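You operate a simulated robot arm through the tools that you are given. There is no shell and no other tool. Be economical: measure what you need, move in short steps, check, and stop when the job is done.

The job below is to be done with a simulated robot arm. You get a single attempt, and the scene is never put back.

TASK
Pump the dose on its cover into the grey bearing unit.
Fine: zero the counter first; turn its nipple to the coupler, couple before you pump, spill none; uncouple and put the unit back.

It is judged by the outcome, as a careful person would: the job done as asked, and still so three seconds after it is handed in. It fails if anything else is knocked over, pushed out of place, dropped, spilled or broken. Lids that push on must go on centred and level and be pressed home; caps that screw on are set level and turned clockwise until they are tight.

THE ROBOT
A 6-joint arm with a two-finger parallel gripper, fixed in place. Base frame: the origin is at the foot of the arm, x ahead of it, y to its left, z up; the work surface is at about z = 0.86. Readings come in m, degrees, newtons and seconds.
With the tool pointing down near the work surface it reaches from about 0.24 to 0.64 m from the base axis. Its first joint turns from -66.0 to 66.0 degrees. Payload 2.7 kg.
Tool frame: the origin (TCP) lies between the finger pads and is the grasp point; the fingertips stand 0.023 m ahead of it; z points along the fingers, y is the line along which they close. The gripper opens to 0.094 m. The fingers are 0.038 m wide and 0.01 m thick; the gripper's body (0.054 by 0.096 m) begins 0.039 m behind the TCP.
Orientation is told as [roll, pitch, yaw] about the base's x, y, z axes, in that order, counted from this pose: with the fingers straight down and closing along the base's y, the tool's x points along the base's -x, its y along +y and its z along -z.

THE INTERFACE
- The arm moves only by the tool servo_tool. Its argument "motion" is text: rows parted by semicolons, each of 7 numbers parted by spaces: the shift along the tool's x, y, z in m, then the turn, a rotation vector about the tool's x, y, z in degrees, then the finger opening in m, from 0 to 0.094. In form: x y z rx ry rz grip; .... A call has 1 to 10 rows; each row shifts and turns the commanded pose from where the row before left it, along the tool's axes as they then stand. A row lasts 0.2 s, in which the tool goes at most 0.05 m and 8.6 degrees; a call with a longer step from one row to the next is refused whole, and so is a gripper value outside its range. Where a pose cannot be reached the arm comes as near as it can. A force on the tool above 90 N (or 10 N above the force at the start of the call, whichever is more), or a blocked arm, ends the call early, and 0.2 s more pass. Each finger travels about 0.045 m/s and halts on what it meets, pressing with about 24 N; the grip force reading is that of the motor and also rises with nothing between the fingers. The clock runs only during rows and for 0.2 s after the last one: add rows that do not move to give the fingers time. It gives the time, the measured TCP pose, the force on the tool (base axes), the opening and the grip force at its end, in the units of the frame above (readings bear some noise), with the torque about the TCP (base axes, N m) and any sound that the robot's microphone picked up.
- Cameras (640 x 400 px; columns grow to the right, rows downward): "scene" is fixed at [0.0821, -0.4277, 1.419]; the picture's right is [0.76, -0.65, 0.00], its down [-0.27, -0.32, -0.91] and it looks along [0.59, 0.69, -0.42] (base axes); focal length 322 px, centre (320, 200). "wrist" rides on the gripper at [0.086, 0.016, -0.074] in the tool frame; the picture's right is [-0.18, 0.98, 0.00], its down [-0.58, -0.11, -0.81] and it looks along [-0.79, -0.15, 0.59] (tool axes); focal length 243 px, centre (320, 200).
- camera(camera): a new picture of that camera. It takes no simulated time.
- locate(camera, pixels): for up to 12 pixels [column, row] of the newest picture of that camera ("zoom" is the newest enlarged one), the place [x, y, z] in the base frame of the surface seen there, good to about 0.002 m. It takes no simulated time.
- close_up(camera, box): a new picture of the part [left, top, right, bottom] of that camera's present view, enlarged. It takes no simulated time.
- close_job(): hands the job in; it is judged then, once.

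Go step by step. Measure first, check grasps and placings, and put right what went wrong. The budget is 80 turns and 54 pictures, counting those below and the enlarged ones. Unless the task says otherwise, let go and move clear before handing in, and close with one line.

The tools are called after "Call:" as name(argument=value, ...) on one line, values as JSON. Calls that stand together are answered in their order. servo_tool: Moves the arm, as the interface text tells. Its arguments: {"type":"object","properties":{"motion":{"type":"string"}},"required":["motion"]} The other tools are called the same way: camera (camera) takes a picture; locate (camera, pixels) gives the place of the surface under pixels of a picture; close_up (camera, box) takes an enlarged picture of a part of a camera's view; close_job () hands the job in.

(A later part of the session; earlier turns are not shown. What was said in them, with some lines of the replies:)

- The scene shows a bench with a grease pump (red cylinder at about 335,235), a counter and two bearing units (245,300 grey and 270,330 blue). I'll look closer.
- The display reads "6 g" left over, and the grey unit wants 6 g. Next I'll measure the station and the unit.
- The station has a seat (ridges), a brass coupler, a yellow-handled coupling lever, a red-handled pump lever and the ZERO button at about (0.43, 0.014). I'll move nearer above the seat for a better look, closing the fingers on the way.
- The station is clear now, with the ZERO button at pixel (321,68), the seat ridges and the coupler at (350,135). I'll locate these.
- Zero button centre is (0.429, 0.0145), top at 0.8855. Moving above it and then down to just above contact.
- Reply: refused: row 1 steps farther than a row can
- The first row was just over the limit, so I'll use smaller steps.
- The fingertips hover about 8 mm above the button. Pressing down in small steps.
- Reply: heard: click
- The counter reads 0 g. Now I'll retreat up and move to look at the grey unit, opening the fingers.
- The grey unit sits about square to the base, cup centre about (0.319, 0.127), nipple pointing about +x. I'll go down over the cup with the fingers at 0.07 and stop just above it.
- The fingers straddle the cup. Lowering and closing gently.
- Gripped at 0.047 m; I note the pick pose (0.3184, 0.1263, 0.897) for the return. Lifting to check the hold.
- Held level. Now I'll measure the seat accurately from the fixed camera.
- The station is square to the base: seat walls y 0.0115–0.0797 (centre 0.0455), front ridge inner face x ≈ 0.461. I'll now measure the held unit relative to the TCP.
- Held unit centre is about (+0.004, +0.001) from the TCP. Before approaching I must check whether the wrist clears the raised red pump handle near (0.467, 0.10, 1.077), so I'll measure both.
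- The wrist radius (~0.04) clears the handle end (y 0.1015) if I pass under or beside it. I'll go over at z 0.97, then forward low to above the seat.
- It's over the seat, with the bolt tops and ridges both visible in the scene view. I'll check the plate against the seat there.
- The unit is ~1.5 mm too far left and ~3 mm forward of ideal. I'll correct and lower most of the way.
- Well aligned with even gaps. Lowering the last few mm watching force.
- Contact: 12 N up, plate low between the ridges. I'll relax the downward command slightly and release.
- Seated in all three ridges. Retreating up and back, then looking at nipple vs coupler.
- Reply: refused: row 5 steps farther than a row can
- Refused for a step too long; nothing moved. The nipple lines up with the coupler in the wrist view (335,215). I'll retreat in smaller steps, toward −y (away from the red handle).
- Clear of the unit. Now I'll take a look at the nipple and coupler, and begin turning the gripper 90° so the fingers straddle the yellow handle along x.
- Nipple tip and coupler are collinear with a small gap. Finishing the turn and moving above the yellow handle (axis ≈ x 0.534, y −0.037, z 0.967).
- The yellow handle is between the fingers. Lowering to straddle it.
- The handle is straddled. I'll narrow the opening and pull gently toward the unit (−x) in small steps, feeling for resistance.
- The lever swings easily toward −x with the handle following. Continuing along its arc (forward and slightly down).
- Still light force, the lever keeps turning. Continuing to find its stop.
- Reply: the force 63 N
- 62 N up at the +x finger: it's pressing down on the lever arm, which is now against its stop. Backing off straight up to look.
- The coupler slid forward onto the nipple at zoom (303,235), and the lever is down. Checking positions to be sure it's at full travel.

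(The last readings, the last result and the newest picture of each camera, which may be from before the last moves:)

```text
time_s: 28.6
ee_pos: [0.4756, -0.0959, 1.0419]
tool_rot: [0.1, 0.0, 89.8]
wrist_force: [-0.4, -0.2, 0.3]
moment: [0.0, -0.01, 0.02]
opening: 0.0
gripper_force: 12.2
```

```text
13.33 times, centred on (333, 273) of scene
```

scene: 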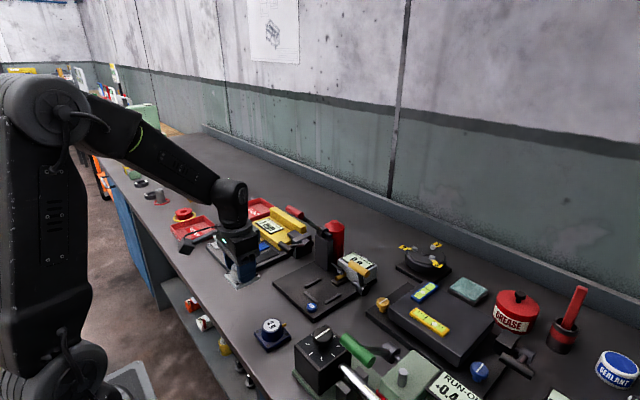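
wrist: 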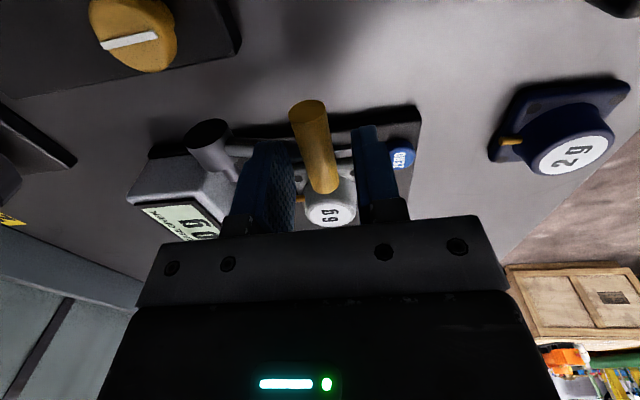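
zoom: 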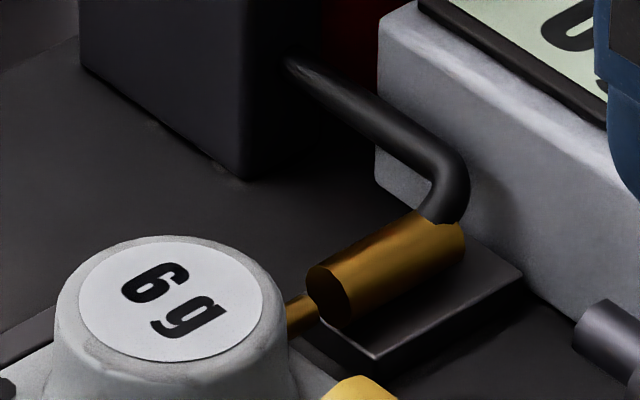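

The coupler is pushed about 10 mm forward over the nipple, centred; the lever is at its stop. Now to the red pump handle (x 0.468, y 0.10–0.15, z ≈ 1.07): up and over it with closed fingers.

Call:
servo_tool(motion="0 0 -0.045 0 0 0 0; 0 0 -0.045 0 0 0 0; -0.045 0.005 0 0 0 0 0; -0.045 0.005 0 0 0 0 0; -0.045 0 0 0 0 0 0; -0.045 0 0 0 0 0 0; -0.041 0 0 0 0 0 0; 0 0 0 0 0 0 0")

Call:
close_up(camera="scene", box=[250, 170, 370, 280])

```text
time_s: 30.4
ee_pos: [0.4688, 0.1271, 1.1296]
tool_rot: [0.1, 0.1, 89.8]
wrist_force: [-0.9, -0.2, 0.8]
moment: [0.01, 0.01, -0.03]
opening: 0.0002
gripper_force: 23.9
```

```text
3.64 times, centred on (310, 225) of scene
```

zoom: 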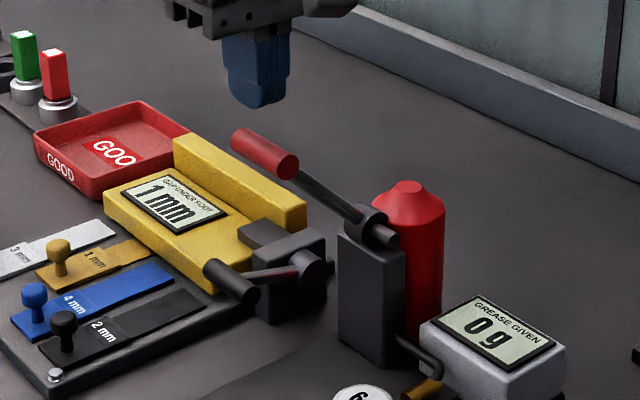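

Fingers are directly above the red handle and the display reads 0 g. Pressing down along the lever's arc, first part.

Call:
servo_tool(motion="0 0 0.0246 0 0 0 0; 0 0.013 0.017 0 0 0 0; 0 0.0105 0.018 0 0 0 0; 0 0 0 0 0 0 0")

```text
time_s: 31.4
ee_pos: [0.4452, 0.1251, 1.071]
tool_rot: [-0.1, 0.0, 89.8]
wrist_force: [-0.1, 0.0, -0.2]
moment: [0.0, 0.0, 0.02]
opening: 0.0
gripper_force: 24.1
```

Call:
servo_tool(motion="0 0.007 0.02 0 0 0 0; 0 0 0 0 0 0 0")

Call:
close_up(camera="scene", box=[250, 170, 370, 280])

```text
time_s: 32.0
ee_pos: [0.4381, 0.1246, 1.0509]
tool_rot: [0.0, -0.1, 89.8]
wrist_force: [0.4, 0.1, 0.2]
moment: [-0.01, -0.01, -0.01]
opening: 0.0001
gripper_force: 23.6
```

```text
3.64 times, centred on (310, 225) of scene
```

zoom: 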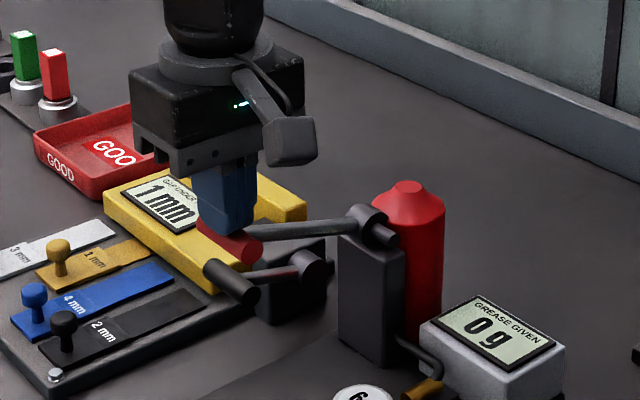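

The red lever follows. Continuing down to the end of the stroke, in smaller steps.

Call:
servo_tool(motion="0 0.003 0.010 0 0 0 0; 0 0.001 0.010 0 0 0 0; 0 0 0.008 0 0 0 0; 0 0 0 0 0 0 0")

Call:
close_up(camera="scene", box=[250, 170, 370, 280])

```text
time_s: 33.0
ee_pos: [0.4336, 0.1251, 1.0226]
tool_rot: [-0.1, 0.0, 89.8]
wrist_force: [-0.6, -0.6, 1.5]
moment: [-0.01, -0.01, 0.0]
opening: 0.0
gripper_force: 23.4
```

```text
3.64 times, centred on (310, 225) of scene
```

zoom: 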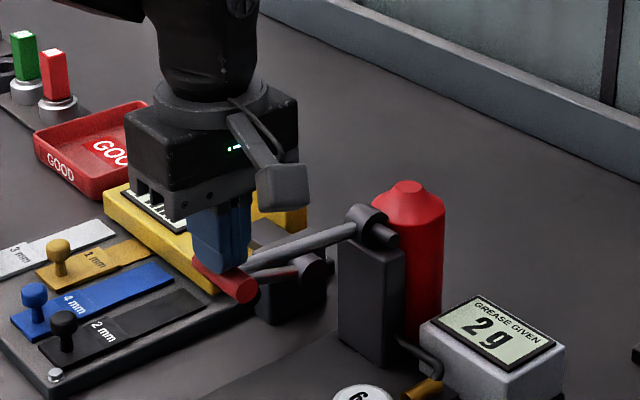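

One stroke gave 2 g, so three strokes in all. Raising back along the arc to see whether the lever returns by itself.

Call:
servo_tool(motion="0 -0.001 -0.018 0 0 0 0; 0 -0.003 -0.010 0 0 0 0; 0 -0.007 -0.02 0 0 0 0; 0 -0.0105 -0.018 0 0 0 0; 0 -0.013 -0.017 0 0 0 0; 0 0 -0.015 0 0 0 0; 0 0 0 0 0 0 0")

Call:
close_up(camera="scene", box=[250, 170, 370, 280])

```text
time_s: 34.6
ee_pos: [0.4688, 0.1253, 1.1219]
tool_rot: [0.1, 0.0, 89.8]
wrist_force: [0.1, 0.3, -0.2]
moment: [-0.01, 0.03, 0.0]
opening: 0.0001
gripper_force: 23.8
```

```text
3.64 times, centred on (310, 225) of scene
```

zoom: 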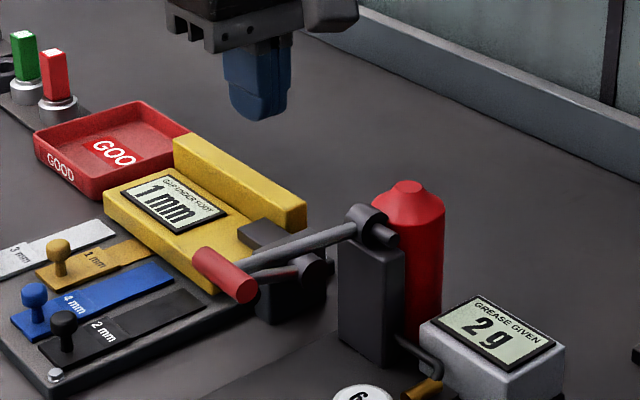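

The lever stays down, so I must lift it by gripping the handle. Locating its lowered position and the neighbouring black handle beneath.

Call:
locate(camera="zoom", pixels=[[248, 292], [205, 253], [235, 268], [262, 260], [330, 233], [253, 290], [300, 262], [385, 240]])

```text
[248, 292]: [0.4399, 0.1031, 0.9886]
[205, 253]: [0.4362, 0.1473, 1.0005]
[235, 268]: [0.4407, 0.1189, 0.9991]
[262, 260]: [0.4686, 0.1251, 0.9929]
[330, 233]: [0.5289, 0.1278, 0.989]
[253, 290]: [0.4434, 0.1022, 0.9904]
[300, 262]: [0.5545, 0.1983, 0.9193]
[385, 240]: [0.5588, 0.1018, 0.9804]
```

Handle axis ≈ (0.437, 0.102–0.15, 0.990). I'll straddle its near end (y ≈ 0.096, off the lever arm), then close.

Call:
servo_tool(motion="0.015 0.016 0 0 0 0 0.02; 0.0145 0.016 0.005 0 0 0 0.04; 0 0 0.03 0 0 0 0.05; 0 0 0.03 0 0 0 0.05; 0 0 0.03 0 0 0 0.05; 0 0 0.029 0 0 0 0.05; 0 0 0 0 0 0 0.05")

Call:
camera(camera="wrist")

```text
time_s: 36.2
ee_pos: [0.4349, 0.0947, 0.9984]
tool_rot: [-0.1, -0.1, 89.7]
wrist_force: [0.6, 0.0, 0.2]
moment: [0.0, -0.02, 0.03]
opening: 0.0499
gripper_force: 0.1
```

```text
7 pictures are left
```

wrist: 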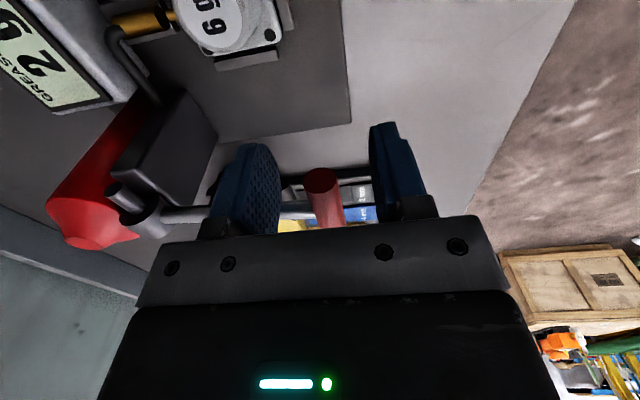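

The red handle's end is between the fingers with the arm behind. Closing on it.

Call:
servo_tool(motion="0 0 0 0 0 0 0.04; 0 0 0 0 0 0 0.025; 0 0 0 0 0 0 0.012; 0 0 0 0 0 0 0.012; 0 0 0 0 0 0 0.012")

```text
time_s: 37.4
ee_pos: [0.4369, 0.096, 0.9993]
tool_rot: [-0.2, 0.0, 89.8]
wrist_force: [15.6, -0.1, -2.1]
moment: [0.08, -0.14, -0.03]
opening: 0.0176
gripper_force: 44.9
```

Gripped (17.6 mm). Lifting the lever along its arc.

Call:
servo_tool(motion="0 -0.0038 -0.0177 0 0 0 0.012; 0 -0.0054 -0.020 0 0 0 0.012; 0 -0.0087 -0.0188 0 0 0 0.012; 0 -0.0119 -0.017 0 0 0 0.012; 0 -0.006 -0.0065 0 0 0 0.012; 0 0 0 0 0 0 0.012")

```text
time_s: 38.8
ee_pos: [0.4688, 0.0953, 1.079]
tool_rot: [0.0, 0.0, 89.9]
wrist_force: [-17.5, -4.4, 10.4]
moment: [-0.32, 0.47, 0.26]
opening: 0.0174
gripper_force: 45.0
```

The lever is back near its raised position. Nudging slightly further to the top stop, then checking.

Call:
servo_tool(motion="0 -0.001 -0.003 0 0 0 0.012; 0 -0.001 -0.002 0 0 0 0.012; 0 0 0 0 0 0 0.012")

```text
time_s: 39.6
ee_pos: [0.473, 0.0948, 1.0829]
tool_rot: [0.0, 0.0, 89.8]
wrist_force: [-7.6, -1.5, 1.6]
moment: [-0.15, 0.35, 0.18]
opening: 0.0177
gripper_force: 44.9
```

Call:
servo_tool(motion="0 0.002 0.005 0 0 0 0.012; 0 0.006 0.0065 0 0 0 0.012; 0 0.0119 0.017 0 0 0 0.012; 0 0.0087 0.0188 0 0 0 0.012; 0 0.0054 0.020 0 0 0 0.012; 0 0.0018 0.0177 0 0 0 0.012; 0 0 0.002 0 0 0 0.012; 0 0 0 0 0 0 0.012")

Call:
close_up(camera="scene", box=[250, 180, 370, 290])

```text
time_s: 41.4
ee_pos: [0.4362, 0.0952, 0.9967]
tool_rot: [0.1, 0.1, 89.9]
wrist_force: [-12.0, -21.4, 1.0]
moment: [-0.82, -0.08, 0.37]
opening: 0.0176
gripper_force: 44.7
```

```text
3.64 times, centred on (310, 235) of scene
```

zoom: 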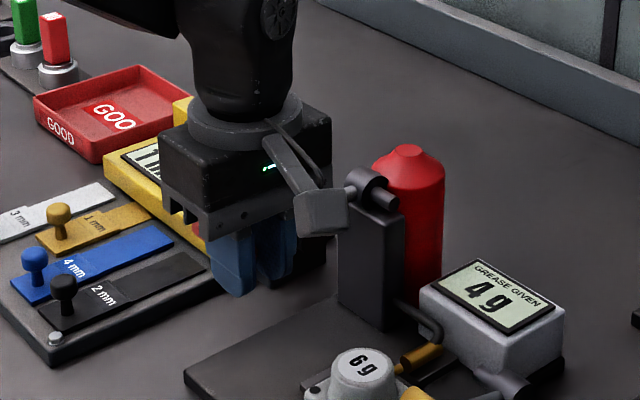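

4 g shown. One more up-and-down stroke.

Call:
servo_tool(motion="0 0 -0.002 0 0 0 0.012; 0 -0.0018 -0.0177 0 0 0 0.012; 0 -0.0054 -0.020 0 0 0 0.012; 0 -0.0087 -0.0188 0 0 0 0.012; 0 -0.0119 -0.017 0 0 0 0.012; 0 -0.006 -0.0065 0 0 0 0.012; 0 -0.002 -0.005 0 0 0 0.012; 0 0 0 0 0 0 0.012")

```text
time_s: 43.2
ee_pos: [0.4723, 0.0987, 1.0813]
tool_rot: [0.0, -0.2, 89.9]
wrist_force: [2.8, 16.3, -12.4]
moment: [1.03, -0.08, 0.04]
opening: 0.0175
gripper_force: 45.1
```

Call:
servo_tool(motion="0 0.002 0.005 0 0 0 0.012; 0 0.006 0.0065 0 0 0 0.012; 0 0.0119 0.017 0 0 0 0.012; 0 0.0087 0.0188 0 0 0 0.012; 0 0.0054 0.020 0 0 0 0.012; 0 0.0018 0.0177 0 0 0 0.012; 0 0 0.002 0 0 0 0.012; 0 0 0 0 0 0 0.012")

Call:
close_up(camera="scene", box=[280, 200, 400, 310])

```text
time_s: 45.0
ee_pos: [0.4361, 0.0956, 0.9959]
tool_rot: [0.1, 0.1, 89.8]
wrist_force: [-7.6, 3.0, 2.0]
moment: [0.37, -0.19, 0.17]
opening: 0.0175
gripper_force: 44.7
```

```text
3.64 times, centred on (340, 255) of scene
```

zoom: 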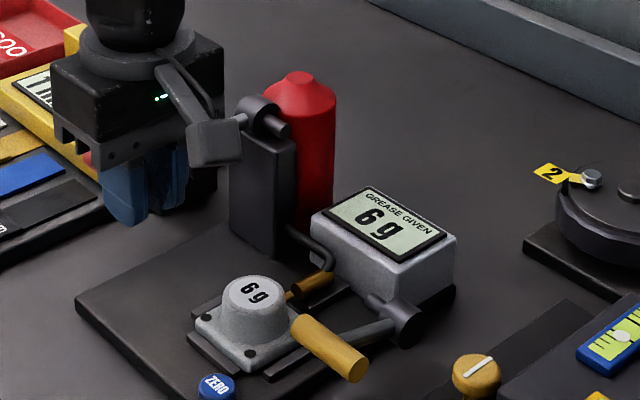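

6 g delivered. I'll return the pump lever to its raised position (out of the way), and release it there.

Call:
servo_tool(motion="0 0 -0.002 0 0 0 0.012; 0 -0.0018 -0.0177 0 0 0 0.012; 0 -0.0054 -0.020 0 0 0 0.012; 0 -0.0087 -0.0188 0 0 0 0.012; 0 -0.0119 -0.017 0 0 0 0.012; 0 -0.006 -0.0065 0 0 0 0.012; 0 0 0 0 0 0 0.03; 0 0 0 0 0 0 0.05; 0 0 0 0 0 0 0.05; 0 0 0 0 0 0 0.05")

```text
time_s: 47.2
ee_pos: [0.471, 0.0974, 1.0789]
tool_rot: [0.0, 0.1, 89.8]
wrist_force: [0.1, -0.3, -0.2]
moment: [-0.01, -0.03, 0.01]
opening: 0.0501
gripper_force: 0.0
```

Released at the top. Before going for the yellow handle's near end, I'll check obstacle heights on that side.

Call:
servo_tool(motion="0 0 -0.04 0 0 0 0.05; 0 0 -0.03 0 0 0 0.05; 0.045 0 0 0 0 0 0.05; 0.045 0 0 0 0 0 0.05; 0.045 0 0 0 0 0 0.05; 0.023 0 0 0 0 0 0.05; 0 0 0 0 0 0 0.05")

Call:
locate(camera="scene", pixels=[[383, 300], [320, 340], [321, 333], [345, 343], [356, 349], [375, 355], [384, 352], [300, 345], [345, 370], [405, 320], [430, 315], [423, 292]])

Call:
locate(camera="zoom", pixels=[[300, 325], [357, 365], [330, 338], [370, 335], [345, 345], [410, 325]])

```text
time_s: 48.8
ee_pos: [0.4712, -0.0616, 1.1478]
tool_rot: [0.0, 0.0, 89.8]
wrist_force: [0.2, 0.4, 0.1]
moment: [-0.02, -0.02, -0.01]
opening: 0.0502
gripper_force: 0.1
```

```text
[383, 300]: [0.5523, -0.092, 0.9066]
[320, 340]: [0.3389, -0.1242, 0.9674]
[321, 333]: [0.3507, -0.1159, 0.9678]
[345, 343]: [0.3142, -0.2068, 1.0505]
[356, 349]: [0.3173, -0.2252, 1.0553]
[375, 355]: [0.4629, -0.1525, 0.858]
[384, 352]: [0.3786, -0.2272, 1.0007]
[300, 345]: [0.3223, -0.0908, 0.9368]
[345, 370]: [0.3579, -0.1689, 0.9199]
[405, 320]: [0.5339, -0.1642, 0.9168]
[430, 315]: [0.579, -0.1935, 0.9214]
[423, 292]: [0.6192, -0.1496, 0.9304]
```

```text
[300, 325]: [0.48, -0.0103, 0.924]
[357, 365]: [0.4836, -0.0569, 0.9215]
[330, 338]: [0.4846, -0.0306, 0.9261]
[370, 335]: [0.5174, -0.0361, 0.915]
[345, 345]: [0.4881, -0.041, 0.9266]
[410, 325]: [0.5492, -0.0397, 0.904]
```

Clear space on that side. Descending with the fingers straddling the yellow handle's end (axis x 0.487, z 0.917), then gripping.

Call:
servo_tool(motion="0.0015 -0.016 0.02 0 0 0 0.05; 0 0 0.045 0 0 0 0.05; 0 0 0.045 0 0 0 0.05; 0 0 0.045 0 0 0 0.05; 0 0 0.045 0 0 0 0.05; 0 0 0.024 0 0 0 0.05; 0 0 0 0 0 0 0.05")

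Call:
close_up(camera="scene", box=[290, 230, 390, 320])

```text
time_s: 50.4
ee_pos: [0.4864, -0.063, 0.9231]
tool_rot: [0.0, -0.1, 89.8]
wrist_force: [-1.0, -0.6, 0.2]
moment: [-0.01, 0.03, 0.02]
opening: 0.05
gripper_force: 0.1
```

```text
4.44 times, centred on (340, 275) of scene
```

zoom: 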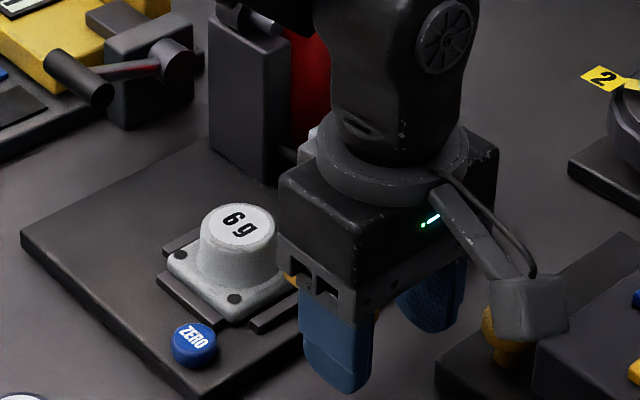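

Fingers are around the handle's end. Gripping it, then swinging the lever back up along its arc.

Call:
servo_tool(motion="0 0 0 0 0 0 0.035; 0 0 0 0 0 0 0.02; 0 0 0 0 0 0 0.012; 0 0 0 0 0 0 0.012; 0 0 0 0 0 0 0.012")

Call:
servo_tool(motion="0 -0.0028 -0.0095 0 0 0 0.012; 0 -0.0043 -0.0093 0 0 0 0.012; 0 -0.006 -0.0088 0 0 0 0.012; 0 -0.0078 -0.0075 0 0 0 0.012; 0 -0.0135 -0.0086 0 0 0 0.012; 0 -0.013 -0.0043 0 0 0 0.012; 0 0 0 0 0 0 0.012")

```text
time_s: 51.6
ee_pos: [0.4852, -0.0633, 0.9227]
tool_rot: [0.3, 0.0, 89.8]
wrist_force: [-24.3, 0.0, 4.1]
moment: [0.25, 0.17, 0.36]
opening: 0.022
gripper_force: 12.0
```

```text
time_s: 53.2
ee_pos: [0.5308, -0.0642, 0.9726]
tool_rot: [0.1, -0.1, 89.8]
wrist_force: [-14.5, -2.3, 4.7]
moment: [-0.17, 0.18, 0.29]
opening: 0.018
gripper_force: 44.8
```

The lever followed and meets its back stop (−14 N in x). Releasing and rising clear to look.

Call:
servo_tool(motion="0 0 0 0 0 0 0.03; 0 0 0 0 0 0 0.05; 0 0 0 0 0 0 0.05; 0 0 -0.03 0 0 0 0.05; 0 0 -0.045 0 0 0 0.05; 0 0.045 -0.015 0 0 0 0.05; 0 0.04 0 0 0 0 0.05; 0 0 0 0 0 0 0.05")

Call:
close_up(camera="scene", box=[285, 225, 385, 315])

```text
time_s: 55.0
ee_pos: [0.4486, -0.0639, 1.062]
tool_rot: [0.0, 0.0, 89.8]
wrist_force: [0.5, 0.5, -0.1]
moment: [0.01, -0.02, 0.01]
opening: 0.0498
gripper_force: 0.1
```

```text
4.44 times, centred on (335, 270) of scene
```

zoom: 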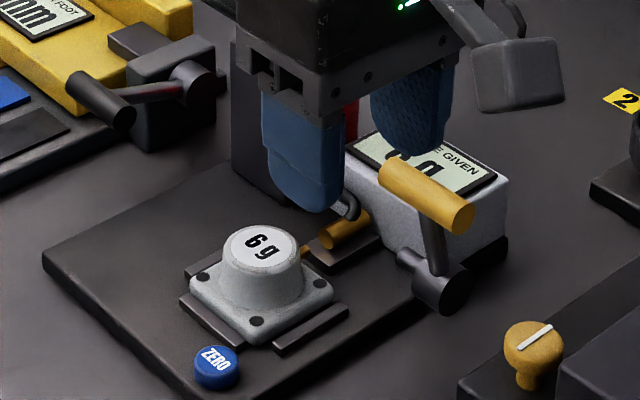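

Uncoupled: the coupler is back with a gap at zoom (310,243) and the yellow lever is upright. Turning the gripper back to yaw 0 and checking the unit's position.

Call:
servo_tool(motion="0 0 0 0 0 8.5 0.07; 0 0 0 0 0 8.5 0.07; 0 0 0 0 0 8.5 0.07; 0 0 0 0 0 8.5 0.07; 0 0 0 0 0 8.5 0.07; 0 0 0 0 0 8.5 0.07; 0 0 0 0 0 8.5 0.07; 0 0 0 0 0 8.5 0.07; 0 0 0 0 0 8.5 0.07; 0 0 0 0 0 8.5 0.07")

Call:
locate(camera="zoom", pixels=[[201, 277], [257, 321], [319, 282], [260, 247], [425, 180], [325, 238], [195, 290], [270, 340]])

```text
time_s: 57.2
ee_pos: [0.4493, -0.0633, 1.0624]
tool_rot: [-0.1, 0.0, 4.6]
wrist_force: [0.1, -0.6, 0.2]
moment: [0.02, -0.01, 0.02]
opening: 0.0699
gripper_force: 0.0
```

```text
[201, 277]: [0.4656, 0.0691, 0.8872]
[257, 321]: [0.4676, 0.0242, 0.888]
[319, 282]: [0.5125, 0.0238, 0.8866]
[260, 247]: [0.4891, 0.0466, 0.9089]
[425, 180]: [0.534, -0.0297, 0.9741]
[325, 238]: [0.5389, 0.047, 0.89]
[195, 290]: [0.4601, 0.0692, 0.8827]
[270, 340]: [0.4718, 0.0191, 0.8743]
```

The unit sits where I released it (TCP target 0.4845, 0.0445). Approaching low, on the same path as before, then down over the cup.

Call:
servo_tool(motion="0 0 0 0 0 4.6 0.07; 0 0 0.045 0 0 0 0.07; 0 0 0.045 0 0 0 0.07; 0 0.036 0.012 0 0 0 0.07; 0 0.036 0 0 0 0 0.07; 0 0.0358 0 0 0 0 0.07; -0.0352 0 0 0 0 0 0.07; 0 0 0 0 0 0 0.07")

```text
time_s: 59.0
ee_pos: [0.4833, 0.0448, 0.9612]
tool_rot: [-0.1, 0.0, 0.2]
wrist_force: [0.3, -0.1, 0.6]
moment: [0.02, 0.02, 0.01]
opening: 0.0702
gripper_force: 0.0
```

Call:
servo_tool(motion="-0.0005 0 0.025 0 0 0 0.07; 0 0 0.025 0 0 0 0.07; 0 0 0 0 0 0 0.06; 0 0 0 0 0 0 0.05; 0 0 0 0 0 0 0.04; 0 0 0 0 0 0 0.03; 0 0 0 0 0 0 0.03")

```text
time_s: 60.6
ee_pos: [0.4836, 0.0442, 0.9108]
tool_rot: [0.0, 0.0, 0.3]
wrist_force: [1.0, 0.5, -0.4]
moment: [0.01, -0.09, -0.03]
opening: 0.0469
gripper_force: 24.8
```

Gripped at 0.047 again. Lifting and carrying it back along the reverse path to above its original spot.

Call:
servo_tool(motion="0 0 -0.015 0 0 0 0.03; 0 0 -0.02 0 0 0 0.03; 0.035 0 -0.005 0 0 0.2 0.03; 0.045 0 -0.01 0 0 0 0.03; 0.045 0 -0.01 0 0 0 0.03; 0.0402 0.02 0 0 0 0 0.03; 0 0.04 0 0 0 0 0.03; 0 0.0217 0 0 0 0 0.03; 0 0 0 0 0 0 0.03")

Call:
close_up(camera="scene", box=[200, 240, 360, 340])

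```text
time_s: 62.6
ee_pos: [0.3183, 0.1261, 0.9688]
tool_rot: [-0.1, 0.0, 0.0]
wrist_force: [0.4, 0.4, -4.4]
moment: [-0.01, 0.02, -0.02]
opening: 0.0468
gripper_force: 24.0
```

```text
4.00 times, centred on (280, 290) of scene
```

zoom: 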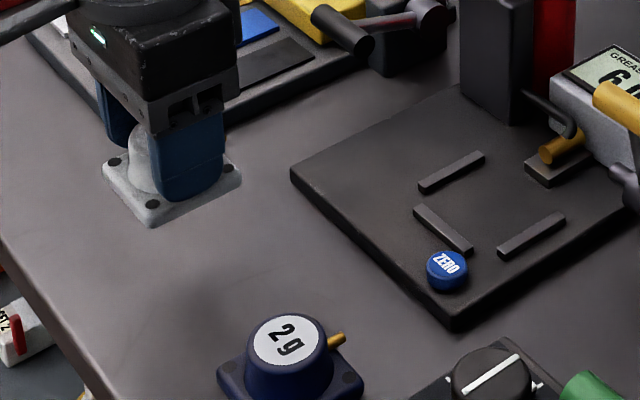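

The unit is above its original place and the station is clean. Lowering to just above the bench, then the last mm gently.

Call:
servo_tool(motion="0 0 0.03 0 0 0 0.03; 0 0 0.025 0 0 0 0.03; 0 0 0.01 0 0 0 0.03; 0 0 0.003 0 0 0 0.03; 0 0 0.001 0 0 0 0.03; 0 0 0.001 0 0 0 0.03; 0 0 0 0 0 0 0.03")

```text
time_s: 64.2
ee_pos: [0.3189, 0.1262, 0.9]
tool_rot: [0.0, -0.1, 0.0]
wrist_force: [-0.1, 0.4, -4.2]
moment: [-0.02, 0.02, -0.04]
opening: 0.0469
gripper_force: 24.0
```

Call:
servo_tool(motion="0 0 0.001 0 0 0 0.03; 0 0 0.001 0 0 0 0.03; 0 0 0 0 0 0 0.03")

```text
time_s: 65.0
ee_pos: [0.3195, 0.1264, 0.898]
tool_rot: [0.0, -0.1, 0.0]
wrist_force: [0.5, 0.6, -5.3]
moment: [0.02, 0.01, -0.01]
opening: 0.0469
gripper_force: 23.7
```

Call:
servo_tool(motion="0 0 0.0007 0 0 0 0.03; 0 0 0.0005 0 0 0 0.03; 0 0 0 0 0 0 0.03")

```text
time_s: 65.8
ee_pos: [0.3187, 0.1259, 0.8975]
tool_rot: [0.0, -0.1, -0.1]
wrist_force: [-9.4, 0.8, 20.3]
moment: [0.02, 0.44, 0.04]
opening: 0.0468
gripper_force: 24.4
```

Contact with the bench. Relaxing slightly, releasing and rising clear.

Call:
servo_tool(motion="0 0 -0.0005 0 0 0 0.03; 0 0 0 0 0 0 0.05; 0 0 0 0 0 0 0.06; 0 0 0 0 0 0 0.07; 0 0 0 0 0 0 0.07; 0 0 -0.02 0 0 0 0.07; 0 0 -0.04 0 0 0 0.07; 0 0 -0.045 0 0 0 0.07; 0.02 0 -0.04 0 0 0 0.07; 0 0 0 0 0 0 0.07")

Call:
camera(camera="scene")

```text
time_s: 68.0
ee_pos: [0.3, 0.1243, 1.0447]
tool_rot: [0.1, 0.0, 0.0]
wrist_force: [1.0, -0.1, -0.7]
moment: [-0.01, 0.0, 0.03]
opening: 0.0702
gripper_force: 0.1
```

```text
1 pictures are left
```

scene: 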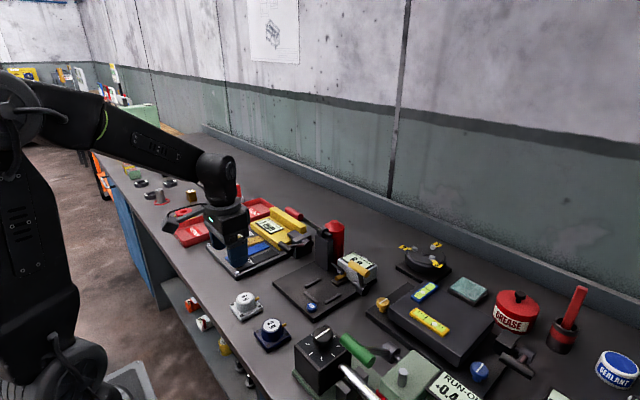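

The unit stands at its original spot (245,305), levers are at rest, and nothing else has moved, so I'm handing in.

Call:
close_job()

```text
The job is handed in.
```

The grey unit has its 6 g dose. I zeroed the counter first, then coupled, pumped three 2 g strokes, uncoupled and put the unit back in its place. No grease spill showed in the pictures.
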